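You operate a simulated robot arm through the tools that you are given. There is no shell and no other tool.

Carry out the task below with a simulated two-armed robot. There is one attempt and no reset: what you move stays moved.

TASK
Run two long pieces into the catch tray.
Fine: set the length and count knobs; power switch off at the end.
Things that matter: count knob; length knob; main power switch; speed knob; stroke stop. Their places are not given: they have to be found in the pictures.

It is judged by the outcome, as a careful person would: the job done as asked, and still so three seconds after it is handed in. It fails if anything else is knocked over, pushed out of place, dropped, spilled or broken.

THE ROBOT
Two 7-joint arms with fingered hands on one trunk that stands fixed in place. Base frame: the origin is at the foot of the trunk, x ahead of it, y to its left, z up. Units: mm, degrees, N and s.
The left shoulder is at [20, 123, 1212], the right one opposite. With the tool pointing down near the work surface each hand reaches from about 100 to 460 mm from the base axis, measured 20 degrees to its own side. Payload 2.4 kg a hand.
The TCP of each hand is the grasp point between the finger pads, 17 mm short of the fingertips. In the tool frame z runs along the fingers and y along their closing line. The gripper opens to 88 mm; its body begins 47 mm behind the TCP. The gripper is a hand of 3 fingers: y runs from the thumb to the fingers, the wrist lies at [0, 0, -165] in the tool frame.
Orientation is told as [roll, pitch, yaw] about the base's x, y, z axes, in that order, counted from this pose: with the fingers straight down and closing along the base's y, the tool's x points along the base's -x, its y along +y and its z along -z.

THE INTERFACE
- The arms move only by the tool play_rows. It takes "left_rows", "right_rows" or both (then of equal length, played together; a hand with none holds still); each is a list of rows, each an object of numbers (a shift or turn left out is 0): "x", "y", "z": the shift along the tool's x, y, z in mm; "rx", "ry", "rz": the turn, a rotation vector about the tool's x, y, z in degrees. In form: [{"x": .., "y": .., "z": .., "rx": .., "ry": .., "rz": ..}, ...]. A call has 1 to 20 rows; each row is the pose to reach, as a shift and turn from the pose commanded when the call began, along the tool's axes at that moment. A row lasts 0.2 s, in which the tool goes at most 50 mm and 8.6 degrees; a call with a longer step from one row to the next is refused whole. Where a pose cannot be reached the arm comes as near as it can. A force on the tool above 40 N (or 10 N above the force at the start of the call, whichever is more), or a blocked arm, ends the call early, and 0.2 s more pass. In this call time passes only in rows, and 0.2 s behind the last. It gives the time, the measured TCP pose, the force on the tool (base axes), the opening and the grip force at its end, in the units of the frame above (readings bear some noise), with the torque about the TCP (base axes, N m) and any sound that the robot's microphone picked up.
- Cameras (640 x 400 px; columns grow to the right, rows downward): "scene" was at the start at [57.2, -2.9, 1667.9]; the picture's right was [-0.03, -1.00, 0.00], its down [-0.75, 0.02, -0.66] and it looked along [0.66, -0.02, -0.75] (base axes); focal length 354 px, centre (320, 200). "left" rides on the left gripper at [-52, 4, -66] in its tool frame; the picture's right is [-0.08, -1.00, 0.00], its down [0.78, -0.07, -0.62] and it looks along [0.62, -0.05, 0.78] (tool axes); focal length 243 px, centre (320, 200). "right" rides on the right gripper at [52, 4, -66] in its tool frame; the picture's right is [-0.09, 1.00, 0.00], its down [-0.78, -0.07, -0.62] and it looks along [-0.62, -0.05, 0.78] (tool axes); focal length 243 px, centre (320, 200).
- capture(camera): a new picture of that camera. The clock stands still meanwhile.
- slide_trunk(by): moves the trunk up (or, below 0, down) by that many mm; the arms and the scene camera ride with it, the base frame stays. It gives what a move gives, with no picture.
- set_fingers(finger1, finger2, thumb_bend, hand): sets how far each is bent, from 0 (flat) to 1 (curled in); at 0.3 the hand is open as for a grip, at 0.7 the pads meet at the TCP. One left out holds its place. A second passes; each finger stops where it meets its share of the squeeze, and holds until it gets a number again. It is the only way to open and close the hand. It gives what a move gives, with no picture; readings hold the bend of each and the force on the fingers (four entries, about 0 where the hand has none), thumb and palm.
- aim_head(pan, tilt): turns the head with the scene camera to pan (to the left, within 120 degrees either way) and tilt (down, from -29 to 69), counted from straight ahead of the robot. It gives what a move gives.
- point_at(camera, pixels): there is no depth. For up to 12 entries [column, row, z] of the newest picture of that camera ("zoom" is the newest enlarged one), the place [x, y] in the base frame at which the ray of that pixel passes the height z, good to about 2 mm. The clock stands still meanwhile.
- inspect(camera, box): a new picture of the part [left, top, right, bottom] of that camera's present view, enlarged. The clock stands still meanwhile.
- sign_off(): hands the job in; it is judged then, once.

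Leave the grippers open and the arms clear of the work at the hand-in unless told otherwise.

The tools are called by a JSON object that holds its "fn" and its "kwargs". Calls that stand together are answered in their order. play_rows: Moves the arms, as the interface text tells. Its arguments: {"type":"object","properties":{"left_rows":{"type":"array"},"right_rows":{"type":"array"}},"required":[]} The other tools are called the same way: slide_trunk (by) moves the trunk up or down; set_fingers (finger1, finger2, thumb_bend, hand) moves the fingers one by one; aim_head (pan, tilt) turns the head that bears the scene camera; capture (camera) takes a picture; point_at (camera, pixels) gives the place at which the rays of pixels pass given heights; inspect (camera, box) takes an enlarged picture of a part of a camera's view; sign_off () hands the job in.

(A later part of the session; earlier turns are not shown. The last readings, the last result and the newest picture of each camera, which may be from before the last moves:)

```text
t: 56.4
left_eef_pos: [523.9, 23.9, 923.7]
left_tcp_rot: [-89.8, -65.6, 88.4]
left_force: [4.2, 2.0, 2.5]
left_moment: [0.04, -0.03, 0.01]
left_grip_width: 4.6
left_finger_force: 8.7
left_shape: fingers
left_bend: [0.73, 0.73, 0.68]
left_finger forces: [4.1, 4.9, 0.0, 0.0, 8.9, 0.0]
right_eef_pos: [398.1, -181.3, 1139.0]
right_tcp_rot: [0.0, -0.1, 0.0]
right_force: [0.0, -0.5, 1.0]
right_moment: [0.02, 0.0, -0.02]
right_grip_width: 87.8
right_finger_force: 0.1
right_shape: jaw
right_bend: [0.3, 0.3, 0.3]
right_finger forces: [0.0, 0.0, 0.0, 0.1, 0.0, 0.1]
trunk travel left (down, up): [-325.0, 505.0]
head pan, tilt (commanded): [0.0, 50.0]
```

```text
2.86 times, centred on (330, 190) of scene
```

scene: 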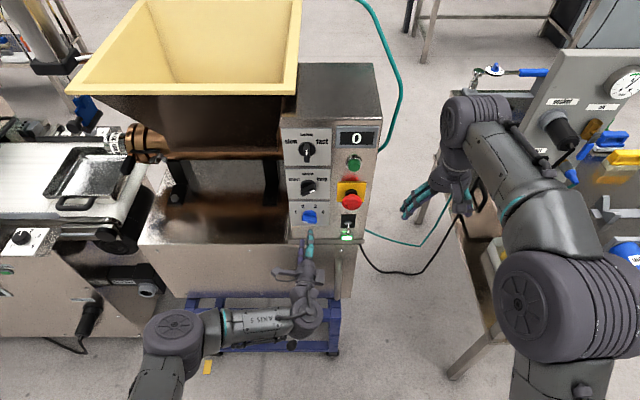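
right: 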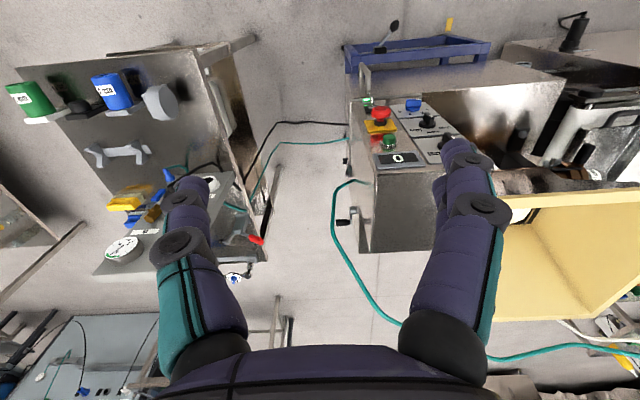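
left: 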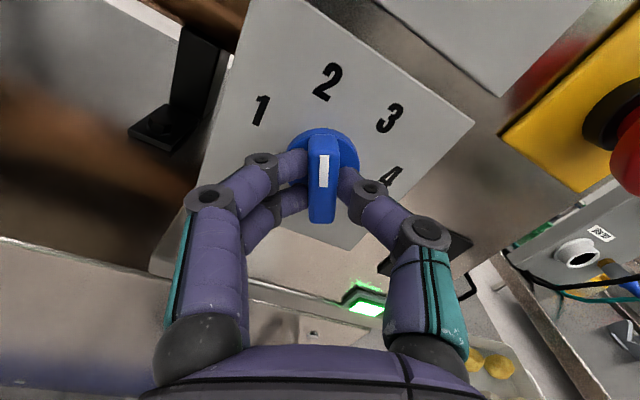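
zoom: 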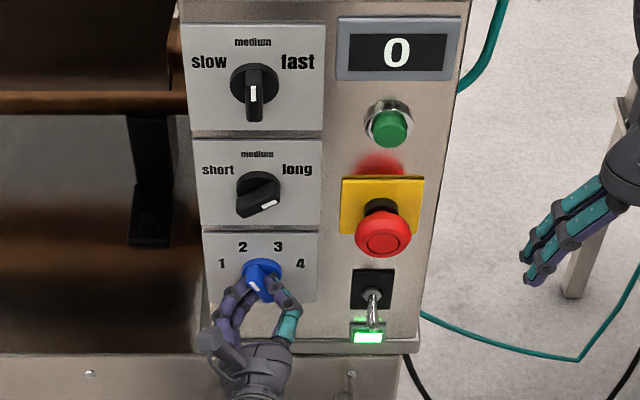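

The fin now points at "2" (label at (328, 80)). I open the fingers, back off and check both knobs.

{"fn": "set_fingers", "kwargs": {"hand": "left", "finger1": 0.57, "finger2": 0.57, "thumb_bend": 0.57}}

{"fn": "play_rows", "kwargs": {"left_rows": [{"z": -10}, {"z": -25}, {"z": -45}, {"z": -65}]}}

{"fn": "capture", "kwargs": {"camera": "left"}}

{"fn": "inspect", "kwargs": {"camera": "left", "box": [240, 30, 420, 170]}}

{"fn": "inspect", "kwargs": {"camera": "scene", "box": [280, 130, 370, 250]}}

```text
t: 57.4
left_eef_pos: [523.7, 25.9, 925.3]
left_tcp_rot: [-89.8, -65.4, 88.3]
left_force: [-0.1, -0.2, -1.0]
left_moment: [-0.01, 0.02, 0.0]
left_grip_width: 26.2
left_finger_force: 0.0
left_shape: fingers
left_bend: [0.56, 0.56, 0.56]
left_finger forces: [0.1, 0.1, 0.1, 0.0, 0.0, 0.0]
right_eef_pos: [396.8, -182.1, 1139.0]
right_tcp_rot: [0.0, 0.0, -0.1]
right_force: [-0.7, 0.6, -0.1]
right_moment: [-0.01, 0.0, -0.05]
right_grip_width: 87.9
right_finger_force: 0.0
right_shape: jaw
right_bend: [0.3, 0.3, 0.3]
right_finger forces: [0.1, 0.0, 0.0, 0.0, 0.0, 0.0]
trunk travel left (down, up): [-325.0, 505.0]
head pan, tilt (commanded): [0.0, 50.0]
```

```text
t: 58.4
left_eef_pos: [458.9, 29.3, 925.5]
left_tcp_rot: [-89.8, -65.4, 88.4]
left_force: [-0.3, 0.7, 0.1]
left_moment: [-0.01, 0.0, 0.04]
left_grip_width: 26.0
left_finger_force: 0.0
left_shape: fingers
left_bend: [0.56, 0.56, 0.56]
left_finger forces: [0.1, 0.1, 0.0, 0.0, 0.0, 0.0]
right_eef_pos: [397.0, -181.9, 1140.1]
right_tcp_rot: [0.0, 0.0, 0.0]
right_force: [0.8, -0.1, 0.0]
right_moment: [0.01, -0.02, 0.01]
right_grip_width: 87.8
right_finger_force: 0.1
right_shape: jaw
right_bend: [0.3, 0.3, 0.3]
right_finger forces: [0.0, 0.0, 0.1, 0.0, 0.1, 0.1]
trunk travel left (down, up): [-325.0, 505.0]
head pan, tilt (commanded): [0.0, 50.0]
```

```text
taken
```

left: 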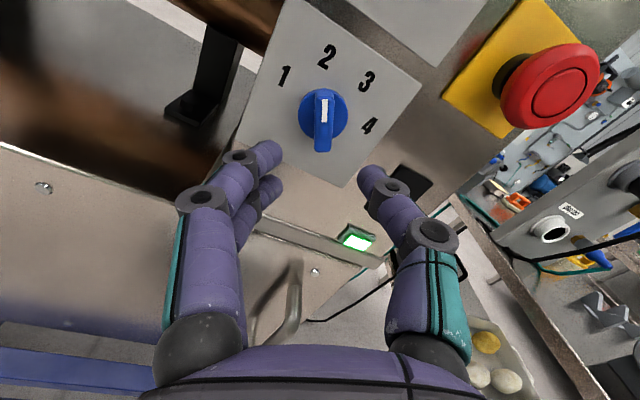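

```text
2.86 times, centred on (330, 100) of left
```

zoom: 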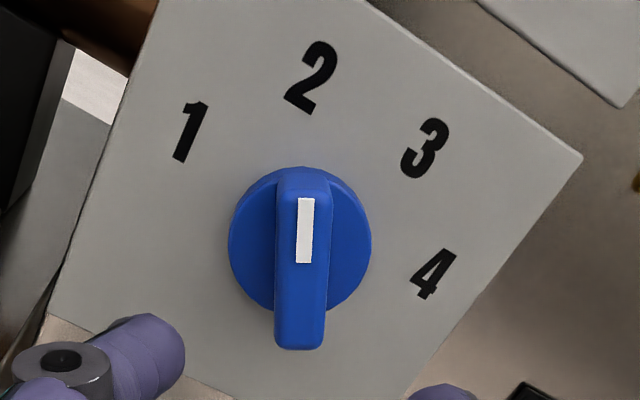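

```text
3.33 times, centred on (325, 190) of scene
```

zoom: 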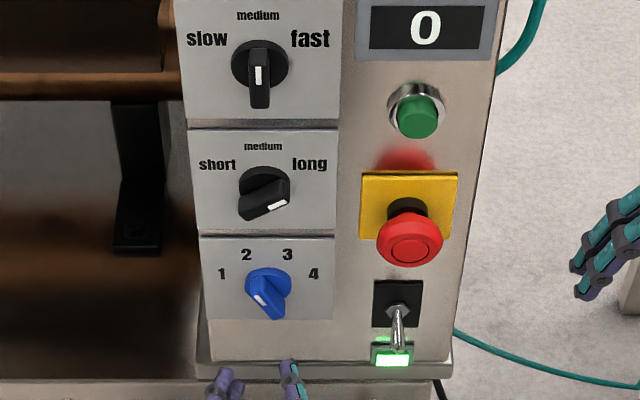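

Count is at 2 and length at long; speed remains medium. Now the start button: I close the fingers into a pointed cluster and move to about (459, −62, 1090), in front of the green button, staying 30 mm short of the red mushroom.

{"fn": "set_fingers", "kwargs": {"hand": "left", "finger1": 0.72, "finger2": 0.72, "thumb_bend": 0.72}}

{"fn": "play_rows", "kwargs": {"left_rows": [{"x": -18.5, "y": -25.4}, {"x": -37, "y": -50.7}, {"x": -55.5, "y": -76.1}, {"x": -74, "y": -101.5}, {"x": -92.5, "y": -126.8}, {"x": -111, "y": -152.2}]}}

{"fn": "capture", "kwargs": {"camera": "left"}}

{"fn": "capture", "kwargs": {"camera": "scene"}}

```text
t: 59.4
left_eef_pos: [459.4, 29.4, 925.8]
left_tcp_rot: [-89.9, -65.4, 88.2]
left_force: [0.2, -0.1, 0.1]
left_moment: [0.0, -0.02, 0.04]
left_grip_width: 0.0
left_finger_force: 0.0
left_shape: fingers
left_bend: [0.72, 0.72, 0.72]
left_finger forces: [0.1, 0.1, 0.0, 0.0, 0.0, 0.1]
right_eef_pos: [396.5, -181.2, 1139.4]
right_tcp_rot: [0.0, 0.0, 0.1]
right_force: [-0.7, 0.3, 0.0]
right_moment: [-0.05, 0.01, 0.02]
right_grip_width: 88.1
right_finger_force: 0.0
right_shape: jaw
right_bend: [0.3, 0.3, 0.3]
right_finger forces: [0.1, 0.0, 0.0, 0.1, 0.0, 0.0]
trunk travel left (down, up): [-325.0, 505.0]
head pan, tilt (commanded): [0.0, 50.0]
```

```text
t: 60.8
left_eef_pos: [459.6, -63.9, 1089.8]
left_tcp_rot: [-89.8, -65.5, 88.3]
left_force: [0.2, 0.3, -1.0]
left_moment: [-0.02, 0.0, 0.0]
left_grip_width: 0.0
left_finger_force: 0.1
left_shape: fingers
left_bend: [0.72, 0.72, 0.72]
left_finger forces: [0.1, 0.0, 0.1, 0.1, 0.0, 0.0]
right_eef_pos: [396.8, -182.0, 1139.0]
right_tcp_rot: [-0.1, -0.1, 0.0]
right_force: [0.1, 0.4, -0.4]
right_moment: [0.01, 0.03, -0.02]
right_grip_width: 87.7
right_finger_force: 0.0
right_shape: jaw
right_bend: [0.3, 0.3, 0.3]
right_finger forces: [0.0, 0.1, 0.0, 0.0, 0.0, 0.0]
trunk travel left (down, up): [-325.0, 505.0]
head pan, tilt (commanded): [0.0, 50.0]
```

```text
taken
```

left: 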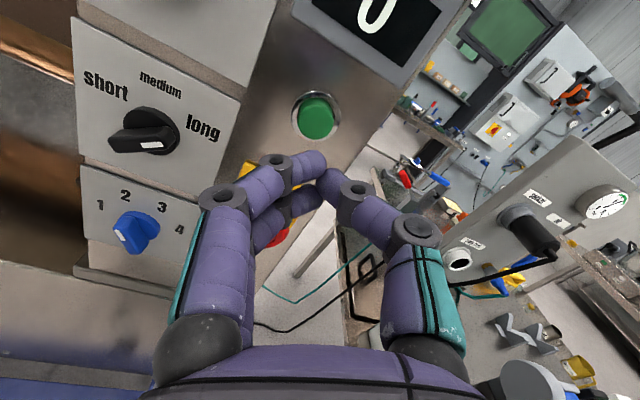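

```text
taken
```

scene: 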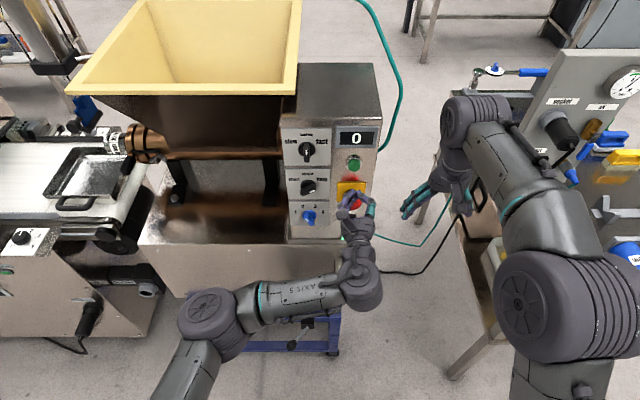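

The cluster nearly lines up with the green button at (315, 116). I enlarge to check its face and the length pointer.

{"fn": "inspect", "kwargs": {"camera": "left", "box": [250, 60, 390, 180]}}

{"fn": "inspect", "kwargs": {"camera": "left", "box": [70, 30, 250, 270]}}

```text
3.33 times, centred on (320, 120) of left
```

zoom: 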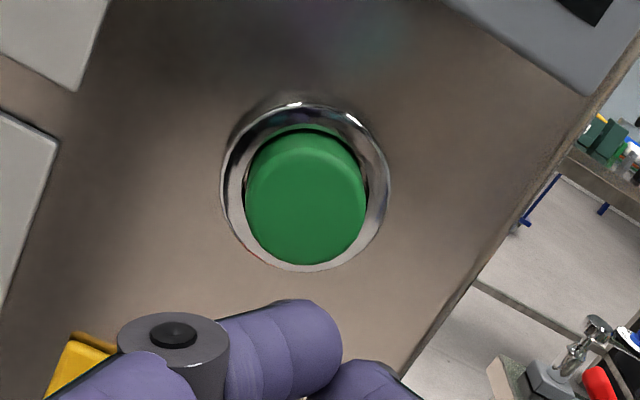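

```text
1.67 times, centred on (160, 150) of left
```

zoom: 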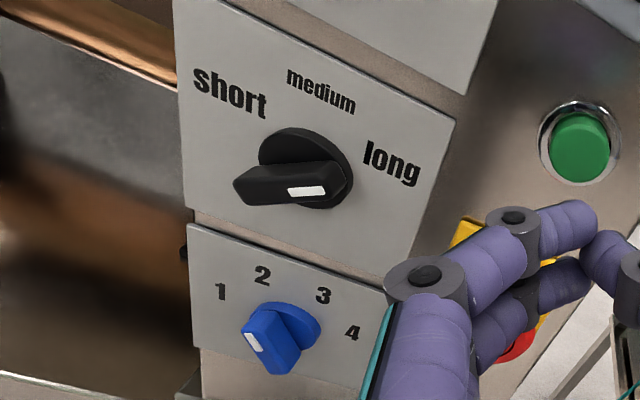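

Length points 60 degrees right of up, at "long"; count at 2. The green cap's centre needs a shift of about 2.4 mm in tool y. I advance in small steps until it is pressed, watching force and sound.

{"fn": "play_rows", "kwargs": {"left_rows": [{"y": 2.4, "z": 15}, {"y": 2.4, "z": 30}, {"y": 2.4, "z": 42}, {"y": 2.4, "z": 50}]}}

{"fn": "capture", "kwargs": {"camera": "left"}}

```text
t: 61.8
left_eef_pos: [506.6, -63.9, 1089.5]
left_tcp_rot: [-89.8, -65.4, 88.3]
left_force: [-0.1, -0.3, -0.8]
left_moment: [-0.01, -0.02, 0.04]
left_grip_width: 0.1
left_finger_force: 0.2
left_shape: fingers
left_bend: [0.72, 0.72, 0.72]
left_finger forces: [0.0, 0.0, 0.1, 0.0, 0.0, 0.0]
right_eef_pos: [397.3, -181.6, 1139.4]
right_tcp_rot: [0.0, 0.0, 0.0]
right_force: [0.9, 0.5, -0.3]
right_moment: [0.0, 0.0, -0.02]
right_grip_width: 88.0
right_finger_force: 0.0
right_shape: jaw
right_bend: [0.3, 0.3, 0.3]
right_finger forces: [0.0, 0.0, 0.0, 0.1, 0.1, 0.0]
trunk travel left (down, up): [-325.0, 505.0]
head pan, tilt (commanded): [0.0, 50.0]
```

```text
taken
```

left: 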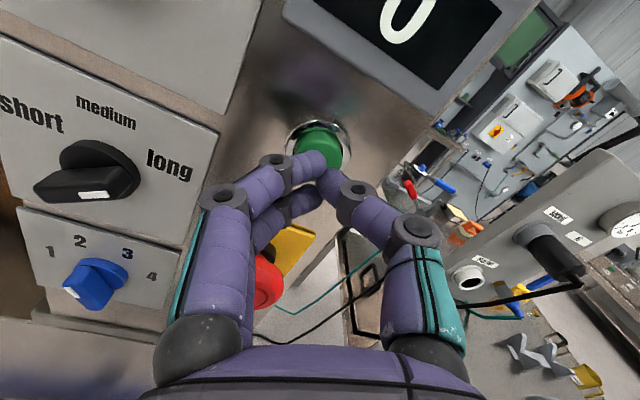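

The cap's centre appears slightly above the cluster's axis; I shift 3 mm along −x and 1 mm along y, and advance in 3 mm steps.

{"fn": "play_rows", "kwargs": {"left_rows": [{"x": -3, "y": 1, "z": 4}, {"x": -3, "y": 1, "z": 8}, {"x": -3, "y": 1, "z": 11}, {"x": -3, "y": 1, "z": 14}]}}

{"fn": "capture", "kwargs": {"camera": "left"}}

```text
t: 62.8
left_eef_pos: [521.1, -62.3, 1092.5]
left_tcp_rot: [-89.8, -65.3, 88.5]
left_force: [-1.0, -0.8, 0.9]
left_moment: [-0.04, 0.03, 0.01]
left_grip_width: 0.3
left_finger_force: 0.1
left_shape: fingers
left_bend: [0.72, 0.72, 0.72]
left_finger forces: [0.0, 0.0, 0.0, 0.1, 0.1, 0.1]
right_eef_pos: [397.0, -181.2, 1138.0]
right_tcp_rot: [0.0, 0.1, 0.1]
right_force: [-0.4, -0.4, 0.5]
right_moment: [-0.06, -0.02, 0.01]
right_grip_width: 87.7
right_finger_force: 0.1
right_shape: jaw
right_bend: [0.3, 0.3, 0.3]
right_finger forces: [0.0, 0.0, 0.0, 0.0, 0.1, 0.0]
trunk travel left (down, up): [-325.0, 505.0]
head pan, tilt (commanded): [0.0, 50.0]
```

```text
taken
```

left: 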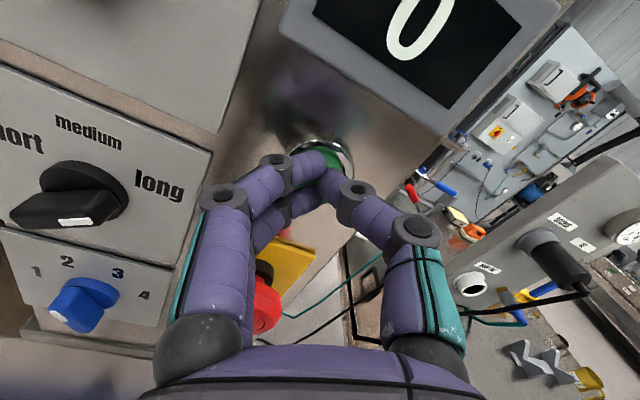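

No contact yet at x 521. I go on in 2 mm steps.

{"fn": "play_rows", "kwargs": {"left_rows": [{"z": 2}, {"z": 4}, {"z": 6}]}}

{"fn": "inspect", "kwargs": {"camera": "scene", "box": [280, 110, 400, 250]}}

```text
t: 63.5
left_eef_pos: [527.2, -63.6, 1091.3]
left_tcp_rot: [-89.8, -65.4, 88.3]
left_force: [-3.7, 0.1, -1.1]
left_moment: [-0.01, 0.01, -0.02]
left_grip_width: 0.1
left_finger_force: 1.8
left_shape: fingers
left_bend: [0.72, 0.72, 0.72]
left_finger forces: [0.0, 1.2, 0.0, 0.0, 2.4, 0.0]
right_eef_pos: [396.4, -182.4, 1140.8]
right_tcp_rot: [-0.1, 0.1, 0.0]
right_force: [0.6, -0.3, -0.6]
right_moment: [-0.03, 0.01, 0.0]
right_grip_width: 87.7
right_finger_force: 0.0
right_shape: jaw
right_bend: [0.3, 0.3, 0.3]
right_finger forces: [0.0, 0.1, 0.1, 0.0, 0.1, 0.0]
trunk travel left (down, up): [-325.0, 505.0]
head pan, tilt (commanded): [0.0, 50.0]
```

```text
2.86 times, centred on (340, 180) of scene
```

zoom: 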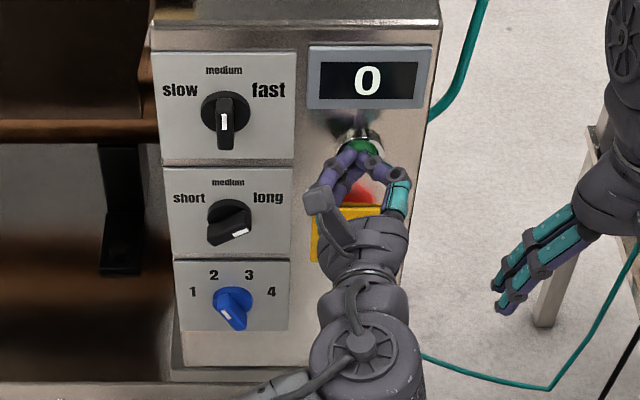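

Contact: 3.7 N on the cap. I press 2–3 mm further.

{"fn": "play_rows", "kwargs": {"left_rows": [{"z": 1.5}, {"z": 3}]}}

{"fn": "inspect", "kwargs": {"camera": "scene", "box": [280, 110, 400, 250]}}

```text
t: 64.2
left_eef_pos: [529.6, -62.7, 1092.1]
left_tcp_rot: [-89.9, -65.4, 88.5]
left_force: [-3.7, -0.3, 1.4]
left_moment: [0.0, -0.02, -0.02]
left_grip_width: 0.0
left_finger_force: 2.7
left_shape: fingers
left_bend: [0.72, 0.72, 0.72]
left_finger forces: [0.1, 1.2, 0.0, 0.0, 4.1, 0.0]
right_eef_pos: [395.2, -181.6, 1139.8]
right_tcp_rot: [0.1, 0.0, 0.0]
right_force: [0.4, -0.7, 0.6]
right_moment: [0.03, -0.02, 0.03]
right_grip_width: 87.8
right_finger_force: 0.0
right_shape: jaw
right_bend: [0.3, 0.3, 0.3]
right_finger forces: [0.0, 0.1, 0.1, 0.0, 0.0, 0.1]
trunk travel left (down, up): [-325.0, 505.0]
head pan, tilt (commanded): [0.0, 50.0]
heard: click
```

```text
2.86 times, centred on (340, 180) of scene
```

zoom: 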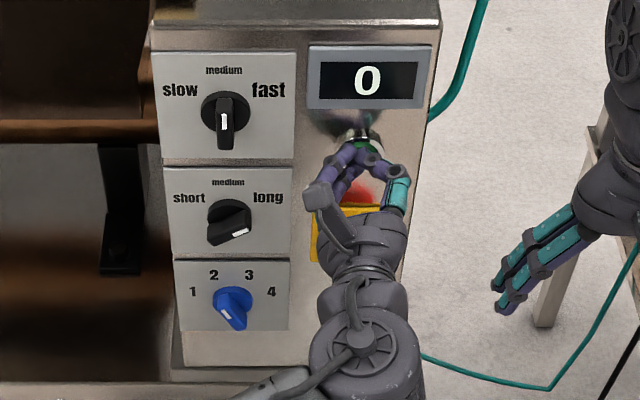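

I heard a click: the button went in. I back off now to release it and watch the display and nozzle.

{"fn": "play_rows", "kwargs": {"left_rows": [{"z": -5}, {"z": -15}, {"z": -30}, {"z": -50}, {"z": -70}]}}

{"fn": "capture", "kwargs": {"camera": "scene"}}

```text
t: 65.3
left_eef_pos: [460.7, -59.8, 1091.0]
left_tcp_rot: [-89.9, -65.4, 88.4]
left_force: [-0.2, 0.2, -0.2]
left_moment: [0.0, 0.01, -0.03]
left_grip_width: 0.2
left_finger_force: 0.1
left_shape: fingers
left_bend: [0.72, 0.72, 0.72]
left_finger forces: [0.1, 0.1, 0.0, 0.0, 0.1, 0.1]
right_eef_pos: [398.1, -181.5, 1139.3]
right_tcp_rot: [0.0, 0.0, 0.0]
right_force: [-0.2, 0.2, -0.6]
right_moment: [0.03, 0.01, -0.01]
right_grip_width: 87.8
right_finger_force: 0.1
right_shape: jaw
right_bend: [0.3, 0.3, 0.3]
right_finger forces: [0.0, 0.1, 0.1, 0.0, 0.0, 0.1]
trunk travel left (down, up): [-325.0, 505.0]
head pan, tilt (commanded): [0.0, 50.0]
```

```text
taken
```

scene: 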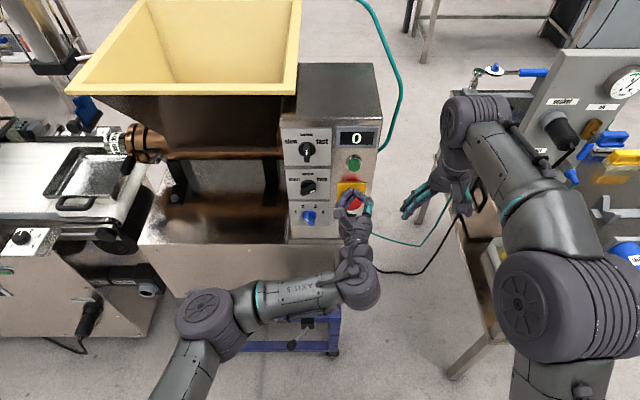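

The display still reads 0. I turn the head to see both nozzle and display, and enlarge each.

{"fn": "aim_head", "kwargs": {"pan": 15, "tilt": 42}}

{"fn": "capture", "kwargs": {"camera": "scene"}}

```text
t: 66.1
left_eef_pos: [461.1, -60.5, 1090.5]
left_tcp_rot: [-89.9, -65.4, 88.2]
left_force: [-0.4, 0.2, 0.1]
left_moment: [-0.01, 0.02, -0.05]
left_grip_width: 0.0
left_finger_force: 0.0
left_shape: fingers
left_bend: [0.72, 0.72, 0.72]
left_finger forces: [0.0, 0.1, 0.1, 0.0, 0.0, 0.1]
right_eef_pos: [398.6, -181.5, 1139.0]
right_tcp_rot: [0.0, 0.0, 0.0]
right_force: [-0.3, -1.0, 0.3]
right_moment: [0.01, 0.02, -0.01]
right_grip_width: 88.0
right_finger_force: 0.1
right_shape: jaw
right_bend: [0.3, 0.3, 0.3]
right_finger forces: [0.1, 0.0, 0.0, 0.0, 0.0, 0.0]
trunk travel left (down, up): [-325.0, 505.0]
head pan, tilt (commanded): [15.0, 42.0]
```

```text
taken
```

scene: 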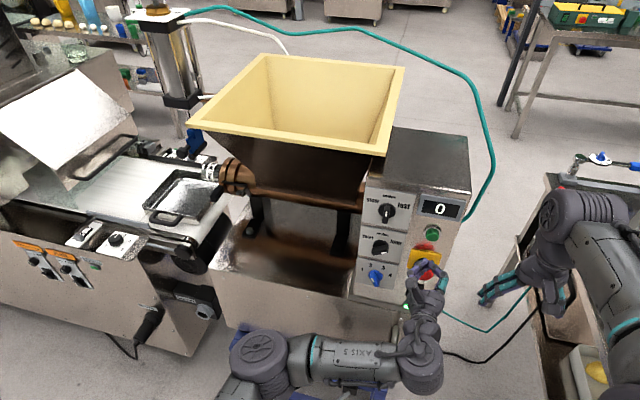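

I wait 2 s in place and look at the nozzle.

{"fn": "play_rows", "kwargs": {"left_rows": [{"z": 0}, {"z": 0}, {"z": 0}, {"z": 0}, {"z": 0}, {"z": 0}, {"z": 0}, {"z": 0}, {"z": 0}, {"z": 0}]}}

{"fn": "inspect", "kwargs": {"camera": "scene", "box": [120, 110, 270, 240]}}

{"fn": "inspect", "kwargs": {"camera": "scene", "box": [350, 170, 480, 320]}}

```text
t: 68.3
left_eef_pos: [460.3, -60.7, 1092.1]
left_tcp_rot: [-89.7, -65.3, 88.2]
left_force: [0.3, -0.1, -1.0]
left_moment: [0.01, 0.0, 0.04]
left_grip_width: 0.0
left_finger_force: 0.1
left_shape: fingers
left_bend: [0.72, 0.72, 0.72]
left_finger forces: [0.1, 0.0, 0.1, 0.0, 0.0, 0.0]
right_eef_pos: [396.9, -181.7, 1138.3]
right_tcp_rot: [0.1, 0.0, 0.0]
right_force: [-0.6, -0.4, 0.1]
right_moment: [0.01, -0.02, 0.02]
right_grip_width: 87.8
right_finger_force: 0.2
right_shape: jaw
right_bend: [0.3, 0.3, 0.3]
right_finger forces: [0.0, 0.0, 0.0, 0.0, 0.0, 0.1]
trunk travel left (down, up): [-325.0, 505.0]
head pan, tilt (commanded): [15.0, 42.0]
```

```text
3.08 times, centred on (195, 175) of scene
```

zoom: 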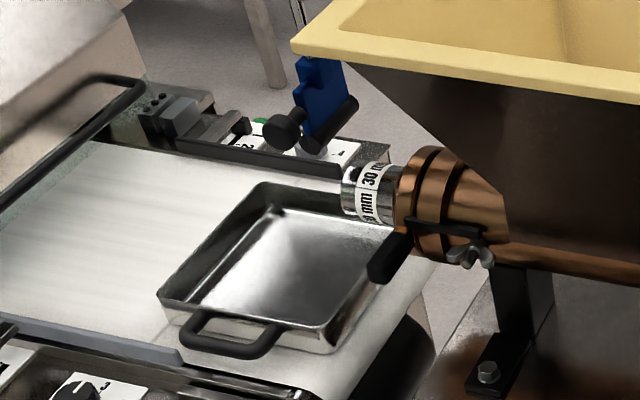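

```text
2.67 times, centred on (415, 245) of scene
```

zoom: 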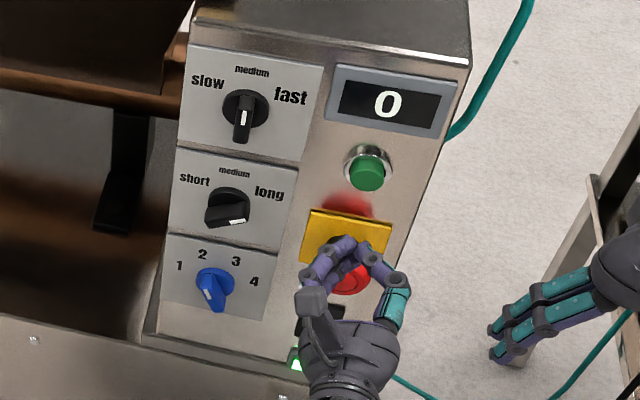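

Nothing has come out yet and the display shows 0. I wait 3 more seconds and look again, including the nozzle's air cylinder and stroke stop.

{"fn": "play_rows", "kwargs": {"left_rows": [{"z": 0}, {"z": 0}, {"z": 0}, {"z": 0}, {"z": 0}, {"z": 0}, {"z": 0}, {"z": 0}, {"z": 0}, {"z": 0}, {"z": 0}, {"z": 0}, {"z": 0}, {"z": 0}, {"z": 0}]}}

{"fn": "capture", "kwargs": {"camera": "scene"}}

{"fn": "inspect", "kwargs": {"camera": "scene", "box": [120, 0, 220, 60]}}

{"fn": "capture", "kwargs": {"camera": "left"}}

```text
t: 71.5
left_eef_pos: [460.3, -59.7, 1090.2]
left_tcp_rot: [-89.8, -65.5, 88.3]
left_force: [0.0, 0.6, -0.2]
left_moment: [-0.03, 0.0, -0.01]
left_grip_width: 0.0
left_finger_force: 0.2
left_shape: fingers
left_bend: [0.72, 0.72, 0.72]
left_finger forces: [0.0, 0.0, 0.1, 0.0, 0.0, 0.0]
right_eef_pos: [398.0, -180.6, 1139.7]
right_tcp_rot: [0.0, 0.0, 0.0]
right_force: [-0.2, -0.4, -0.5]
right_moment: [-0.04, 0.05, -0.02]
right_grip_width: 87.8
right_finger_force: 0.2
right_shape: jaw
right_bend: [0.3, 0.3, 0.3]
right_finger forces: [0.1, 0.0, 0.0, 0.1, 0.0, 0.1]
trunk travel left (down, up): [-325.0, 505.0]
head pan, tilt (commanded): [15.0, 42.0]
```

```text
taken
```

scene: 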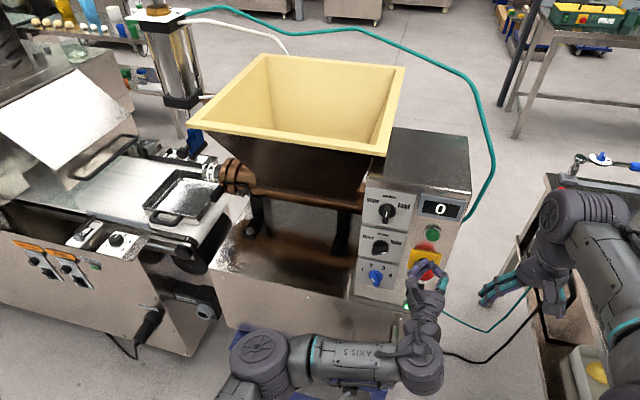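

```text
6.40 times, centred on (170, 30) of scene
```

zoom: 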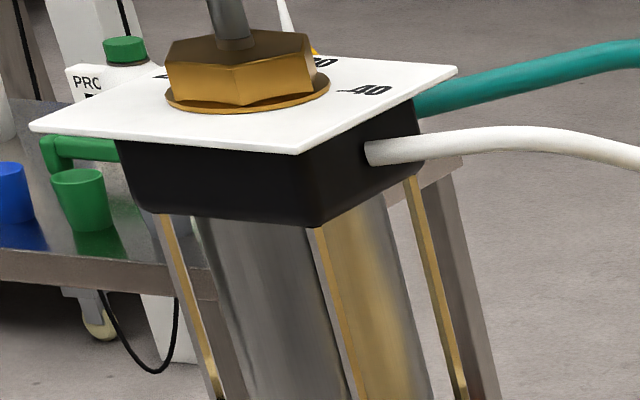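

```text
taken
```

left: 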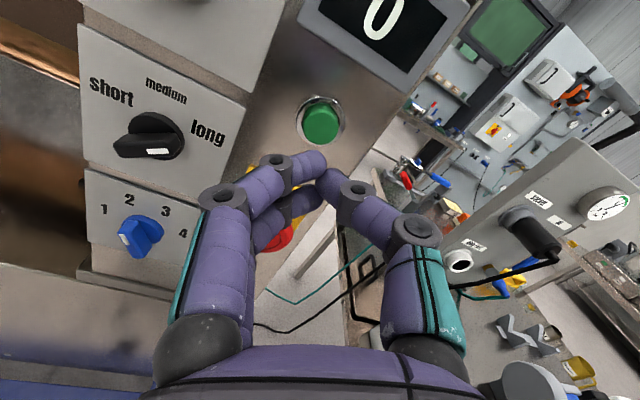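

Still 0. I enlarge the button, mushroom, toggle and lamp to see their state, and look at the air board on the right bench.

{"fn": "inspect", "kwargs": {"camera": "left", "box": [250, 60, 390, 180]}}

{"fn": "inspect", "kwargs": {"camera": "scene", "box": [395, 220, 455, 320]}}

{"fn": "aim_head", "kwargs": {"pan": -40, "tilt": 40}}

{"fn": "capture", "kwargs": {"camera": "scene"}}

```text
3.33 times, centred on (320, 120) of left
```

zoom: 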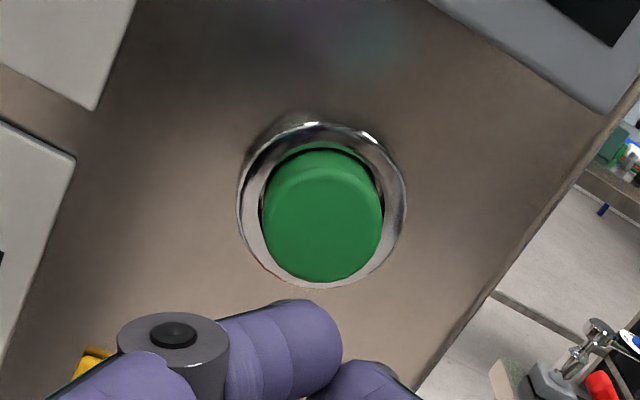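

```text
4.00 times, centred on (425, 270) of scene
```

zoom: 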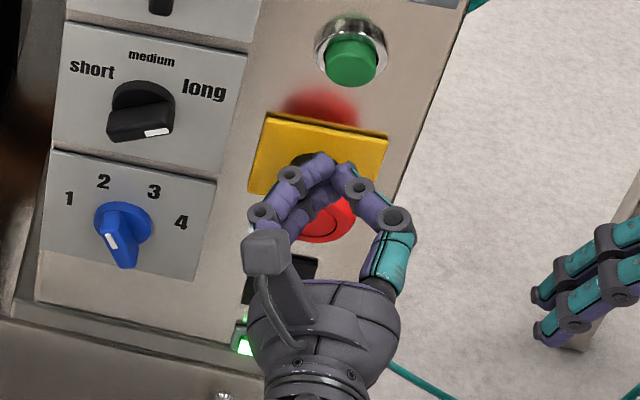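

```text
t: 72.8
left_eef_pos: [460.0, -60.6, 1092.4]
left_tcp_rot: [-89.7, -65.5, 88.3]
left_force: [-0.1, -1.0, 0.4]
left_moment: [-0.02, 0.01, 0.04]
left_grip_width: 0.0
left_finger_force: 0.0
left_shape: fingers
left_bend: [0.72, 0.72, 0.72]
left_finger forces: [0.0, 0.0, 0.0, 0.0, 0.0, 0.0]
right_eef_pos: [397.1, -180.8, 1138.9]
right_tcp_rot: [0.0, 0.1, 0.0]
right_force: [-0.3, 0.9, -0.5]
right_moment: [0.0, 0.0, -0.01]
right_grip_width: 88.2
right_finger_force: 0.0
right_shape: jaw
right_bend: [0.3, 0.3, 0.3]
right_finger forces: [0.0, 0.1, 0.1, 0.0, 0.0, 0.0]
trunk travel left (down, up): [-325.0, 505.0]
head pan, tilt (commanded): [-40.0, 40.0]
```

```text
taken
```

scene: 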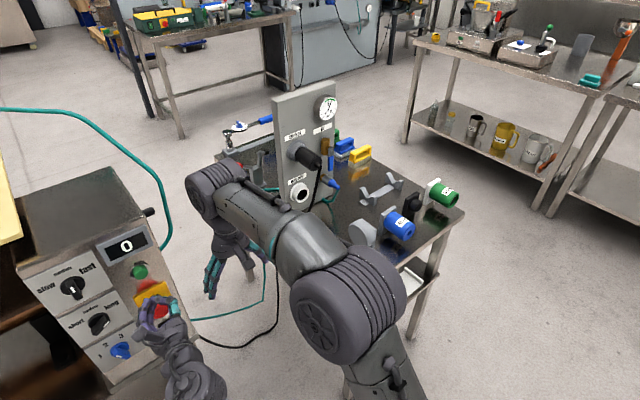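

The teal hose and a black cable run from the machine to a board on the right bench. I enlarge that board.

{"fn": "inspect", "kwargs": {"camera": "scene", "box": [215, 70, 385, 220]}}

{"fn": "inspect", "kwargs": {"camera": "left", "box": [340, 130, 640, 330]}}

{"fn": "inspect", "kwargs": {"camera": "right", "box": [0, 60, 300, 380]}}

```text
2.67 times, centred on (300, 145) of scene
```

zoom: 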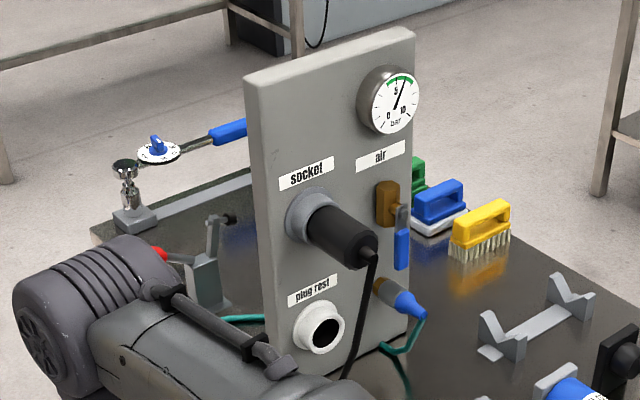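

```text
2.00 times, centred on (490, 230) of left
```

zoom: 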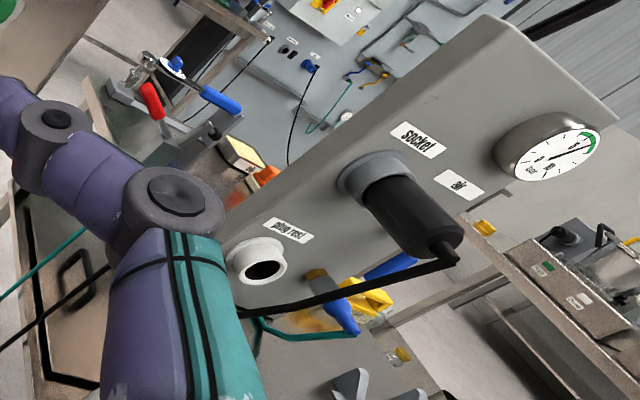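

```text
1.25 times, centred on (150, 220) of right
```

zoom: 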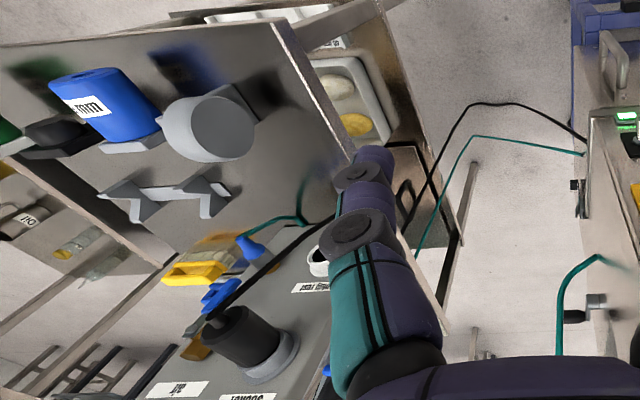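

Plug is in the socket and the gauge shows pressure (about 6 bar), so power and air are there. I look at the nozzle again now and wait a few seconds more, listening.

{"fn": "aim_head", "kwargs": {"pan": 20, "tilt": 42}}

{"fn": "inspect", "kwargs": {"camera": "scene", "box": [150, 100, 310, 230]}}

{"fn": "play_rows", "kwargs": {"left_rows": [{"z": 0}, {"z": 0}, {"z": 0}, {"z": 0}, {"z": 0}, {"z": 0}, {"z": 0}, {"z": 0}, {"z": 0}, {"z": 0}]}}

{"fn": "capture", "kwargs": {"camera": "scene"}}

```text
t: 74.1
left_eef_pos: [459.9, -59.4, 1091.2]
left_tcp_rot: [-89.8, -65.3, 88.4]
left_force: [0.5, -0.8, 0.3]
left_moment: [-0.04, 0.01, -0.03]
left_grip_width: 0.0
left_finger_force: 0.1
left_shape: fingers
left_bend: [0.72, 0.72, 0.72]
left_finger forces: [0.0, 0.0, 0.0, 0.0, 0.0, 0.0]
right_eef_pos: [397.0, -182.7, 1139.3]
right_tcp_rot: [0.0, -0.1, 0.0]
right_force: [0.3, 0.5, 0.0]
right_moment: [-0.01, -0.02, 0.0]
right_grip_width: 88.0
right_finger_force: 0.0
right_shape: jaw
right_bend: [0.3, 0.3, 0.3]
right_finger forces: [0.0, 0.0, 0.0, 0.0, 0.0, 0.1]
trunk travel left (down, up): [-325.0, 505.0]
head pan, tilt (commanded): [20.0, 42.0]
```

```text
3.08 times, centred on (230, 165) of scene
```

zoom: 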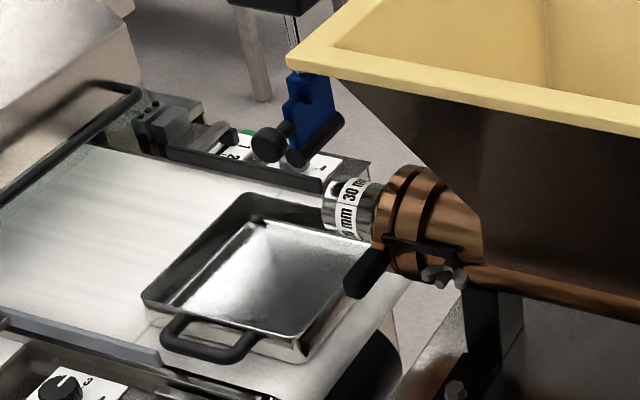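

```text
t: 76.3
left_eef_pos: [460.2, -59.8, 1091.0]
left_tcp_rot: [-89.8, -65.4, 88.3]
left_force: [-0.6, -0.1, -0.5]
left_moment: [-0.01, 0.0, -0.02]
left_grip_width: 0.0
left_finger_force: 0.0
left_shape: fingers
left_bend: [0.72, 0.72, 0.72]
left_finger forces: [0.1, 0.0, 0.0, 0.0, 0.0, 0.1]
right_eef_pos: [397.0, -183.2, 1138.7]
right_tcp_rot: [0.1, 0.0, -0.1]
right_force: [-0.1, 0.6, 1.0]
right_moment: [-0.01, 0.04, 0.0]
right_grip_width: 88.0
right_finger_force: 0.1
right_shape: jaw
right_bend: [0.3, 0.3, 0.3]
right_finger forces: [0.1, 0.0, 0.1, 0.1, 0.1, 0.0]
trunk travel left (down, up): [-325.0, 505.0]
head pan, tilt (commanded): [20.0, 42.0]
```

```text
taken
```

scene: 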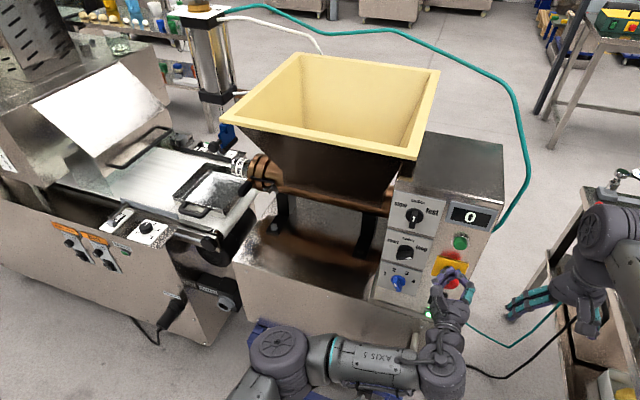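

Still nothing after 12 s. I press the green button again, deeper and held for about a second, to be sure it is actuated.

{"fn": "play_rows", "kwargs": {"left_rows": [{"z": 20}, {"z": 40}, {"z": 55}, {"z": 63}, {"z": 67}, {"z": 70}, {"z": 72}, {"z": 73}, {"z": 73}, {"z": 73}, {"z": 73}]}}

{"fn": "inspect", "kwargs": {"camera": "scene", "box": [370, 160, 510, 320]}}

{"fn": "capture", "kwargs": {"camera": "left"}}

```text
t: 78.7
left_eef_pos: [530.8, -64.5, 1091.2]
left_tcp_rot: [-90.1, -65.6, 88.6]
left_force: [-14.5, -1.8, -2.8]
left_moment: [0.03, 0.09, -0.07]
left_grip_width: 0.1
left_finger_force: 7.7
left_shape: fingers
left_bend: [0.72, 0.73, 0.73]
left_finger forces: [0.0, 4.8, 0.1, 0.0, 11.3, 0.1]
right_eef_pos: [395.2, -183.1, 1140.2]
right_tcp_rot: [0.0, -0.1, 0.0]
right_force: [0.5, 0.6, 0.3]
right_moment: [-0.01, 0.0, 0.0]
right_grip_width: 87.9
right_finger_force: 0.2
right_shape: jaw
right_bend: [0.3, 0.3, 0.3]
right_finger forces: [0.0, 0.0, 0.1, 0.0, 0.1, 0.0]
trunk travel left (down, up): [-325.0, 505.0]
head pan, tilt (commanded): [20.0, 42.0]
heard: click
```

```text
2.50 times, centred on (440, 240) of scene
```

zoom: 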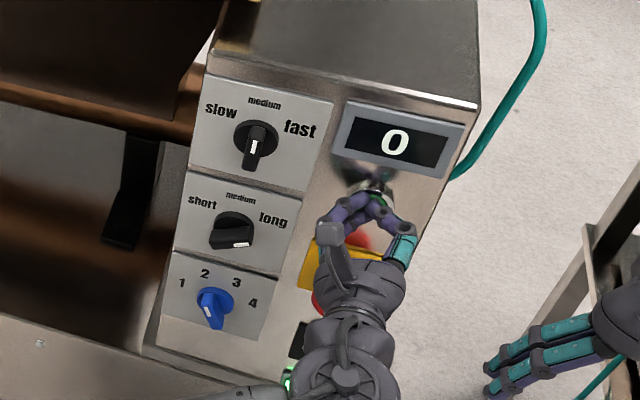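

```text
taken
```

left: 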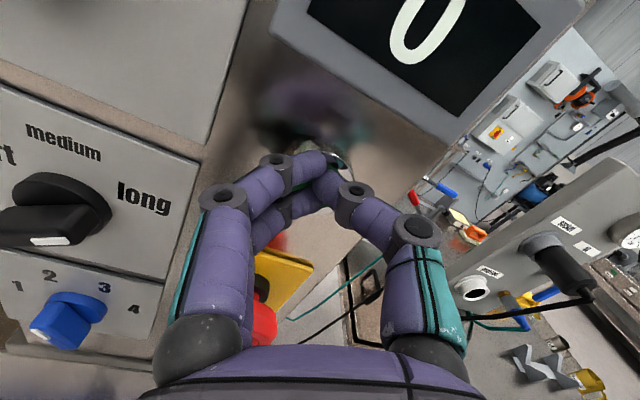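

It is pressed to its end (14 N, click), and the display stays 0. I back away and then look closely at the mushroom and the power toggle.

{"fn": "play_rows", "kwargs": {"left_rows": [{"z": -5}, {"z": -20}, {"z": -40}, {"z": -60}, {"z": -80}, {"z": -80, "x": -30, "y": 30}, {"z": -80, "x": -60, "y": 60}]}}

{"fn": "aim_head", "kwargs": {"pan": 0, "tilt": 50}}

{"fn": "inspect", "kwargs": {"camera": "scene", "box": [280, 110, 400, 260]}}

{"fn": "capture", "kwargs": {"camera": "left"}}

```text
t: 80.3
left_eef_pos: [454.1, 12.1, 1090.5]
left_tcp_rot: [-91.6, -65.2, 90.1]
left_force: [-0.6, -0.3, 0.5]
left_moment: [0.0, 0.04, 0.01]
left_grip_width: 0.0
left_finger_force: 0.0
left_shape: fingers
left_bend: [0.72, 0.72, 0.72]
left_finger forces: [0.1, 0.0, 0.1, 0.0, 0.0, 0.0]
left hand out of reach, approached as far as the arm can: row 6, 7
right_eef_pos: [396.4, -181.5, 1140.2]
right_tcp_rot: [0.0, 0.0, 0.0]
right_force: [-0.5, 0.3, 0.1]
right_moment: [0.0, 0.02, 0.01]
right_grip_width: 87.7
right_finger_force: 0.1
right_shape: jaw
right_bend: [0.3, 0.3, 0.3]
right_finger forces: [0.0, 0.0, 0.1, 0.0, 0.0, 0.0]
trunk travel left (down, up): [-325.0, 505.0]
head pan, tilt (commanded): [20.0, 42.0]
```

```text
t: 81.1
left_eef_pos: [455.1, 10.0, 1091.3]
left_tcp_rot: [-91.5, -65.3, 90.1]
left_force: [-0.5, -0.1, -0.3]
left_moment: [0.02, 0.02, -0.03]
left_grip_width: 0.0
left_finger_force: 0.1
left_shape: fingers
left_bend: [0.72, 0.72, 0.72]
left_finger forces: [0.0, 0.0, 0.0, 0.0, 0.0, 0.1]
right_eef_pos: [396.7, -181.6, 1138.9]
right_tcp_rot: [-0.1, 0.0, 0.0]
right_force: [0.1, 0.0, -0.1]
right_moment: [-0.01, 0.02, 0.01]
right_grip_width: 87.9
right_finger_force: 0.1
right_shape: jaw
right_bend: [0.3, 0.3, 0.3]
right_finger forces: [0.0, 0.1, 0.0, 0.1, 0.0, 0.1]
trunk travel left (down, up): [-325.0, 505.0]
head pan, tilt (commanded): [0.0, 50.0]
```

```text
2.67 times, centred on (340, 185) of scene
```

zoom: 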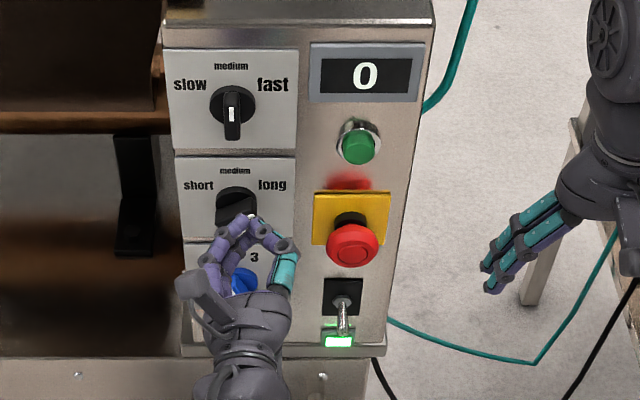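

```text
taken
```

left: 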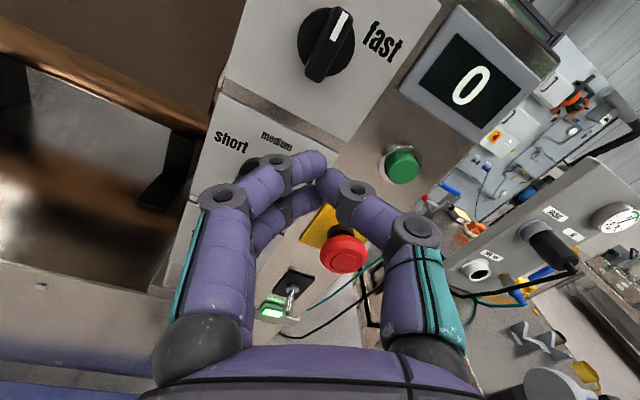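

I enlarge the toggle and lamp from the hand camera, around (285, 295).

{"fn": "inspect", "kwargs": {"camera": "left", "box": [240, 190, 380, 340]}}

{"fn": "inspect", "kwargs": {"camera": "right", "box": [430, 60, 640, 260]}}

{"fn": "capture", "kwargs": {"camera": "right"}}

```text
2.67 times, centred on (310, 265) of left
```

zoom: 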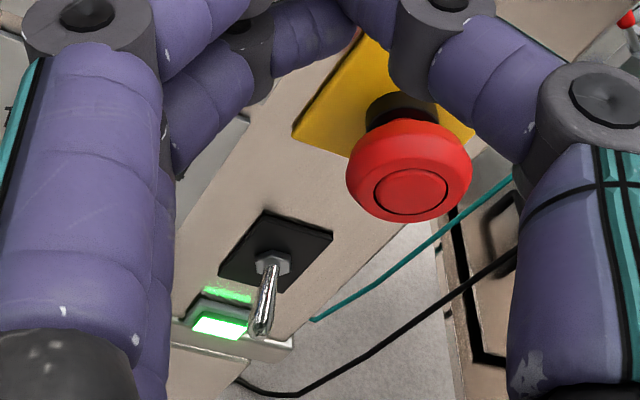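

```text
2.00 times, centred on (535, 160) of right
```

zoom: 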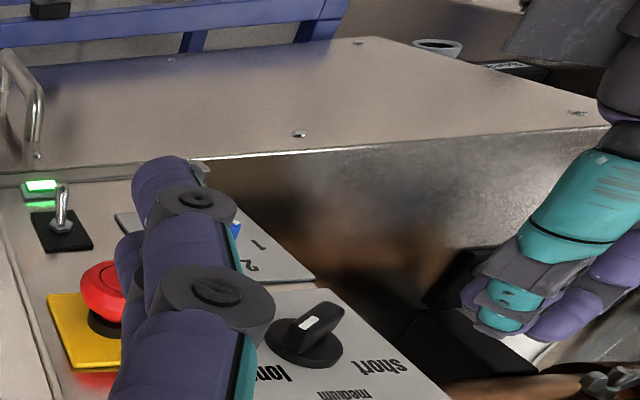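

```text
taken
```

right: 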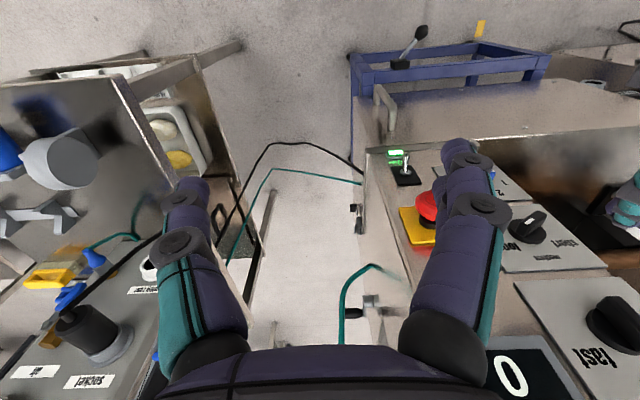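

On the machine's right side there are two small fittings, at (357, 215) and (370, 305). I enlarge them.

{"fn": "inspect", "kwargs": {"camera": "right", "box": [310, 130, 440, 340]}}

{"fn": "inspect", "kwargs": {"camera": "scene", "box": [270, 230, 420, 380]}}

{"fn": "inspect", "kwargs": {"camera": "scene", "box": [340, 40, 430, 140]}}

```text
1.90 times, centred on (375, 235) of right
```

zoom: 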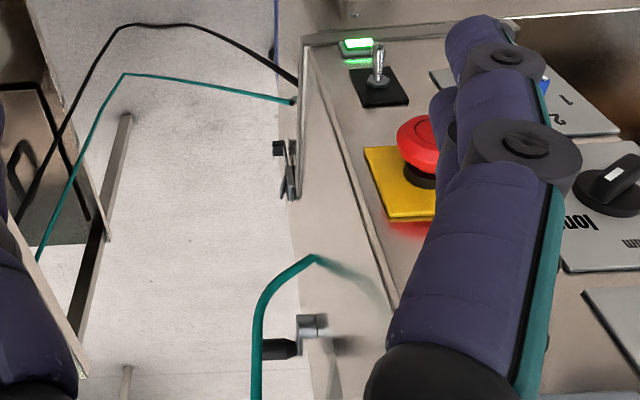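

```text
2.67 times, centred on (345, 305) of scene
```

zoom: 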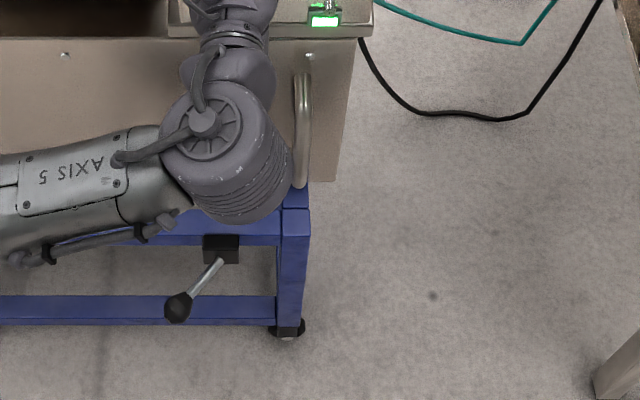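

```text
4.00 times, centred on (385, 90) of scene
```

zoom: 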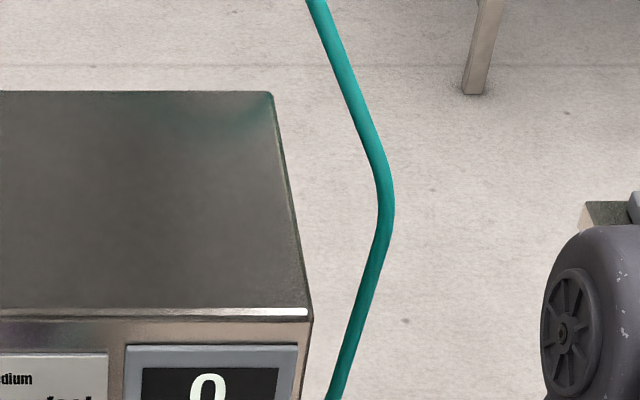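

Before trying anything else I look again at the nozzle, tray and into the hopper, now some seconds after the second press.

{"fn": "aim_head", "kwargs": {"pan": 20, "tilt": 42}}

{"fn": "capture", "kwargs": {"camera": "scene"}}

{"fn": "inspect", "kwargs": {"camera": "scene", "box": [150, 100, 310, 230]}}

{"fn": "play_rows", "kwargs": {"left_rows": [{"z": 0}, {"z": 0}, {"z": 0}, {"z": 0}, {"z": 0}, {"z": 0}, {"z": 0}, {"z": 0}, {"z": 0}, {"z": 0}, {"z": 0}, {"z": 0}, {"z": 0}, {"z": 0}, {"z": 0}]}}

{"fn": "inspect", "kwargs": {"camera": "scene", "box": [150, 100, 310, 230]}}

```text
t: 81.9
left_eef_pos: [454.3, 10.4, 1090.7]
left_tcp_rot: [-91.4, -65.2, 90.2]
left_force: [-0.7, 0.7, 0.0]
left_moment: [-0.01, 0.01, -0.01]
left_grip_width: 0.0
left_finger_force: 0.0
left_shape: fingers
left_bend: [0.72, 0.72, 0.72]
left_finger forces: [0.1, 0.0, 0.1, 0.1, 0.1, 0.0]
right_eef_pos: [398.1, -181.0, 1139.5]
right_tcp_rot: [0.0, 0.0, 0.0]
right_force: [-0.3, 0.1, -0.8]
right_moment: [0.0, 0.03, 0.0]
right_grip_width: 88.1
right_finger_force: 0.0
right_shape: jaw
right_bend: [0.3, 0.3, 0.3]
right_finger forces: [0.0, 0.0, 0.0, 0.0, 0.1, 0.0]
trunk travel left (down, up): [-325.0, 505.0]
head pan, tilt (commanded): [20.0, 42.0]
```

```text
taken
```

scene: 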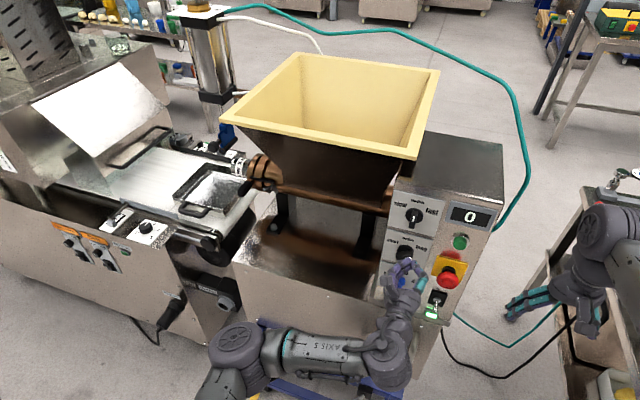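

```text
3.08 times, centred on (230, 165) of scene
```

zoom: 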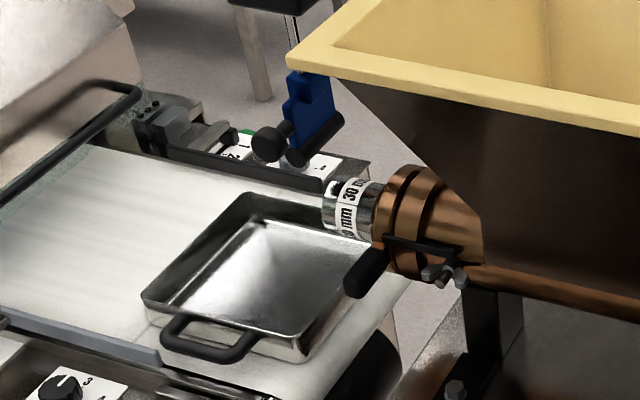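

```text
t: 85.1
left_eef_pos: [455.3, 10.9, 1090.3]
left_tcp_rot: [-91.5, -65.2, 90.1]
left_force: [0.1, -0.4, 0.3]
left_moment: [0.0, -0.01, 0.01]
left_grip_width: 0.0
left_finger_force: 0.1
left_shape: fingers
left_bend: [0.72, 0.72, 0.72]
left_finger forces: [0.1, 0.0, 0.0, 0.1, 0.0, 0.1]
right_eef_pos: [396.7, -182.2, 1139.3]
right_tcp_rot: [0.0, 0.1, 0.0]
right_force: [0.2, -1.3, 0.7]
right_moment: [-0.01, 0.01, 0.01]
right_grip_width: 87.7
right_finger_force: 0.1
right_shape: jaw
right_bend: [0.3, 0.3, 0.3]
right_finger forces: [0.0, 0.0, 0.0, 0.1, 0.0, 0.0]
trunk travel left (down, up): [-325.0, 505.0]
head pan, tilt (commanded): [20.0, 42.0]
```

```text
3.08 times, centred on (230, 165) of scene
```

zoom: 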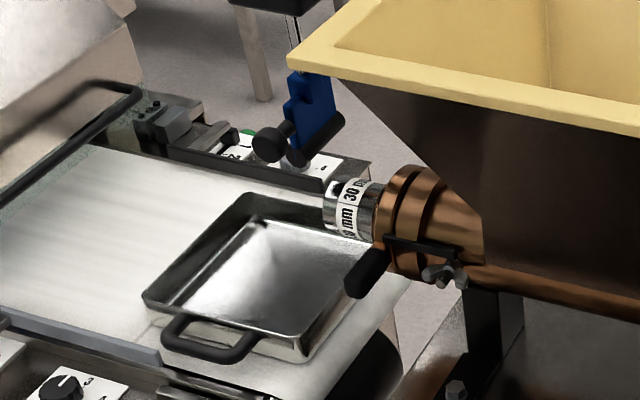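

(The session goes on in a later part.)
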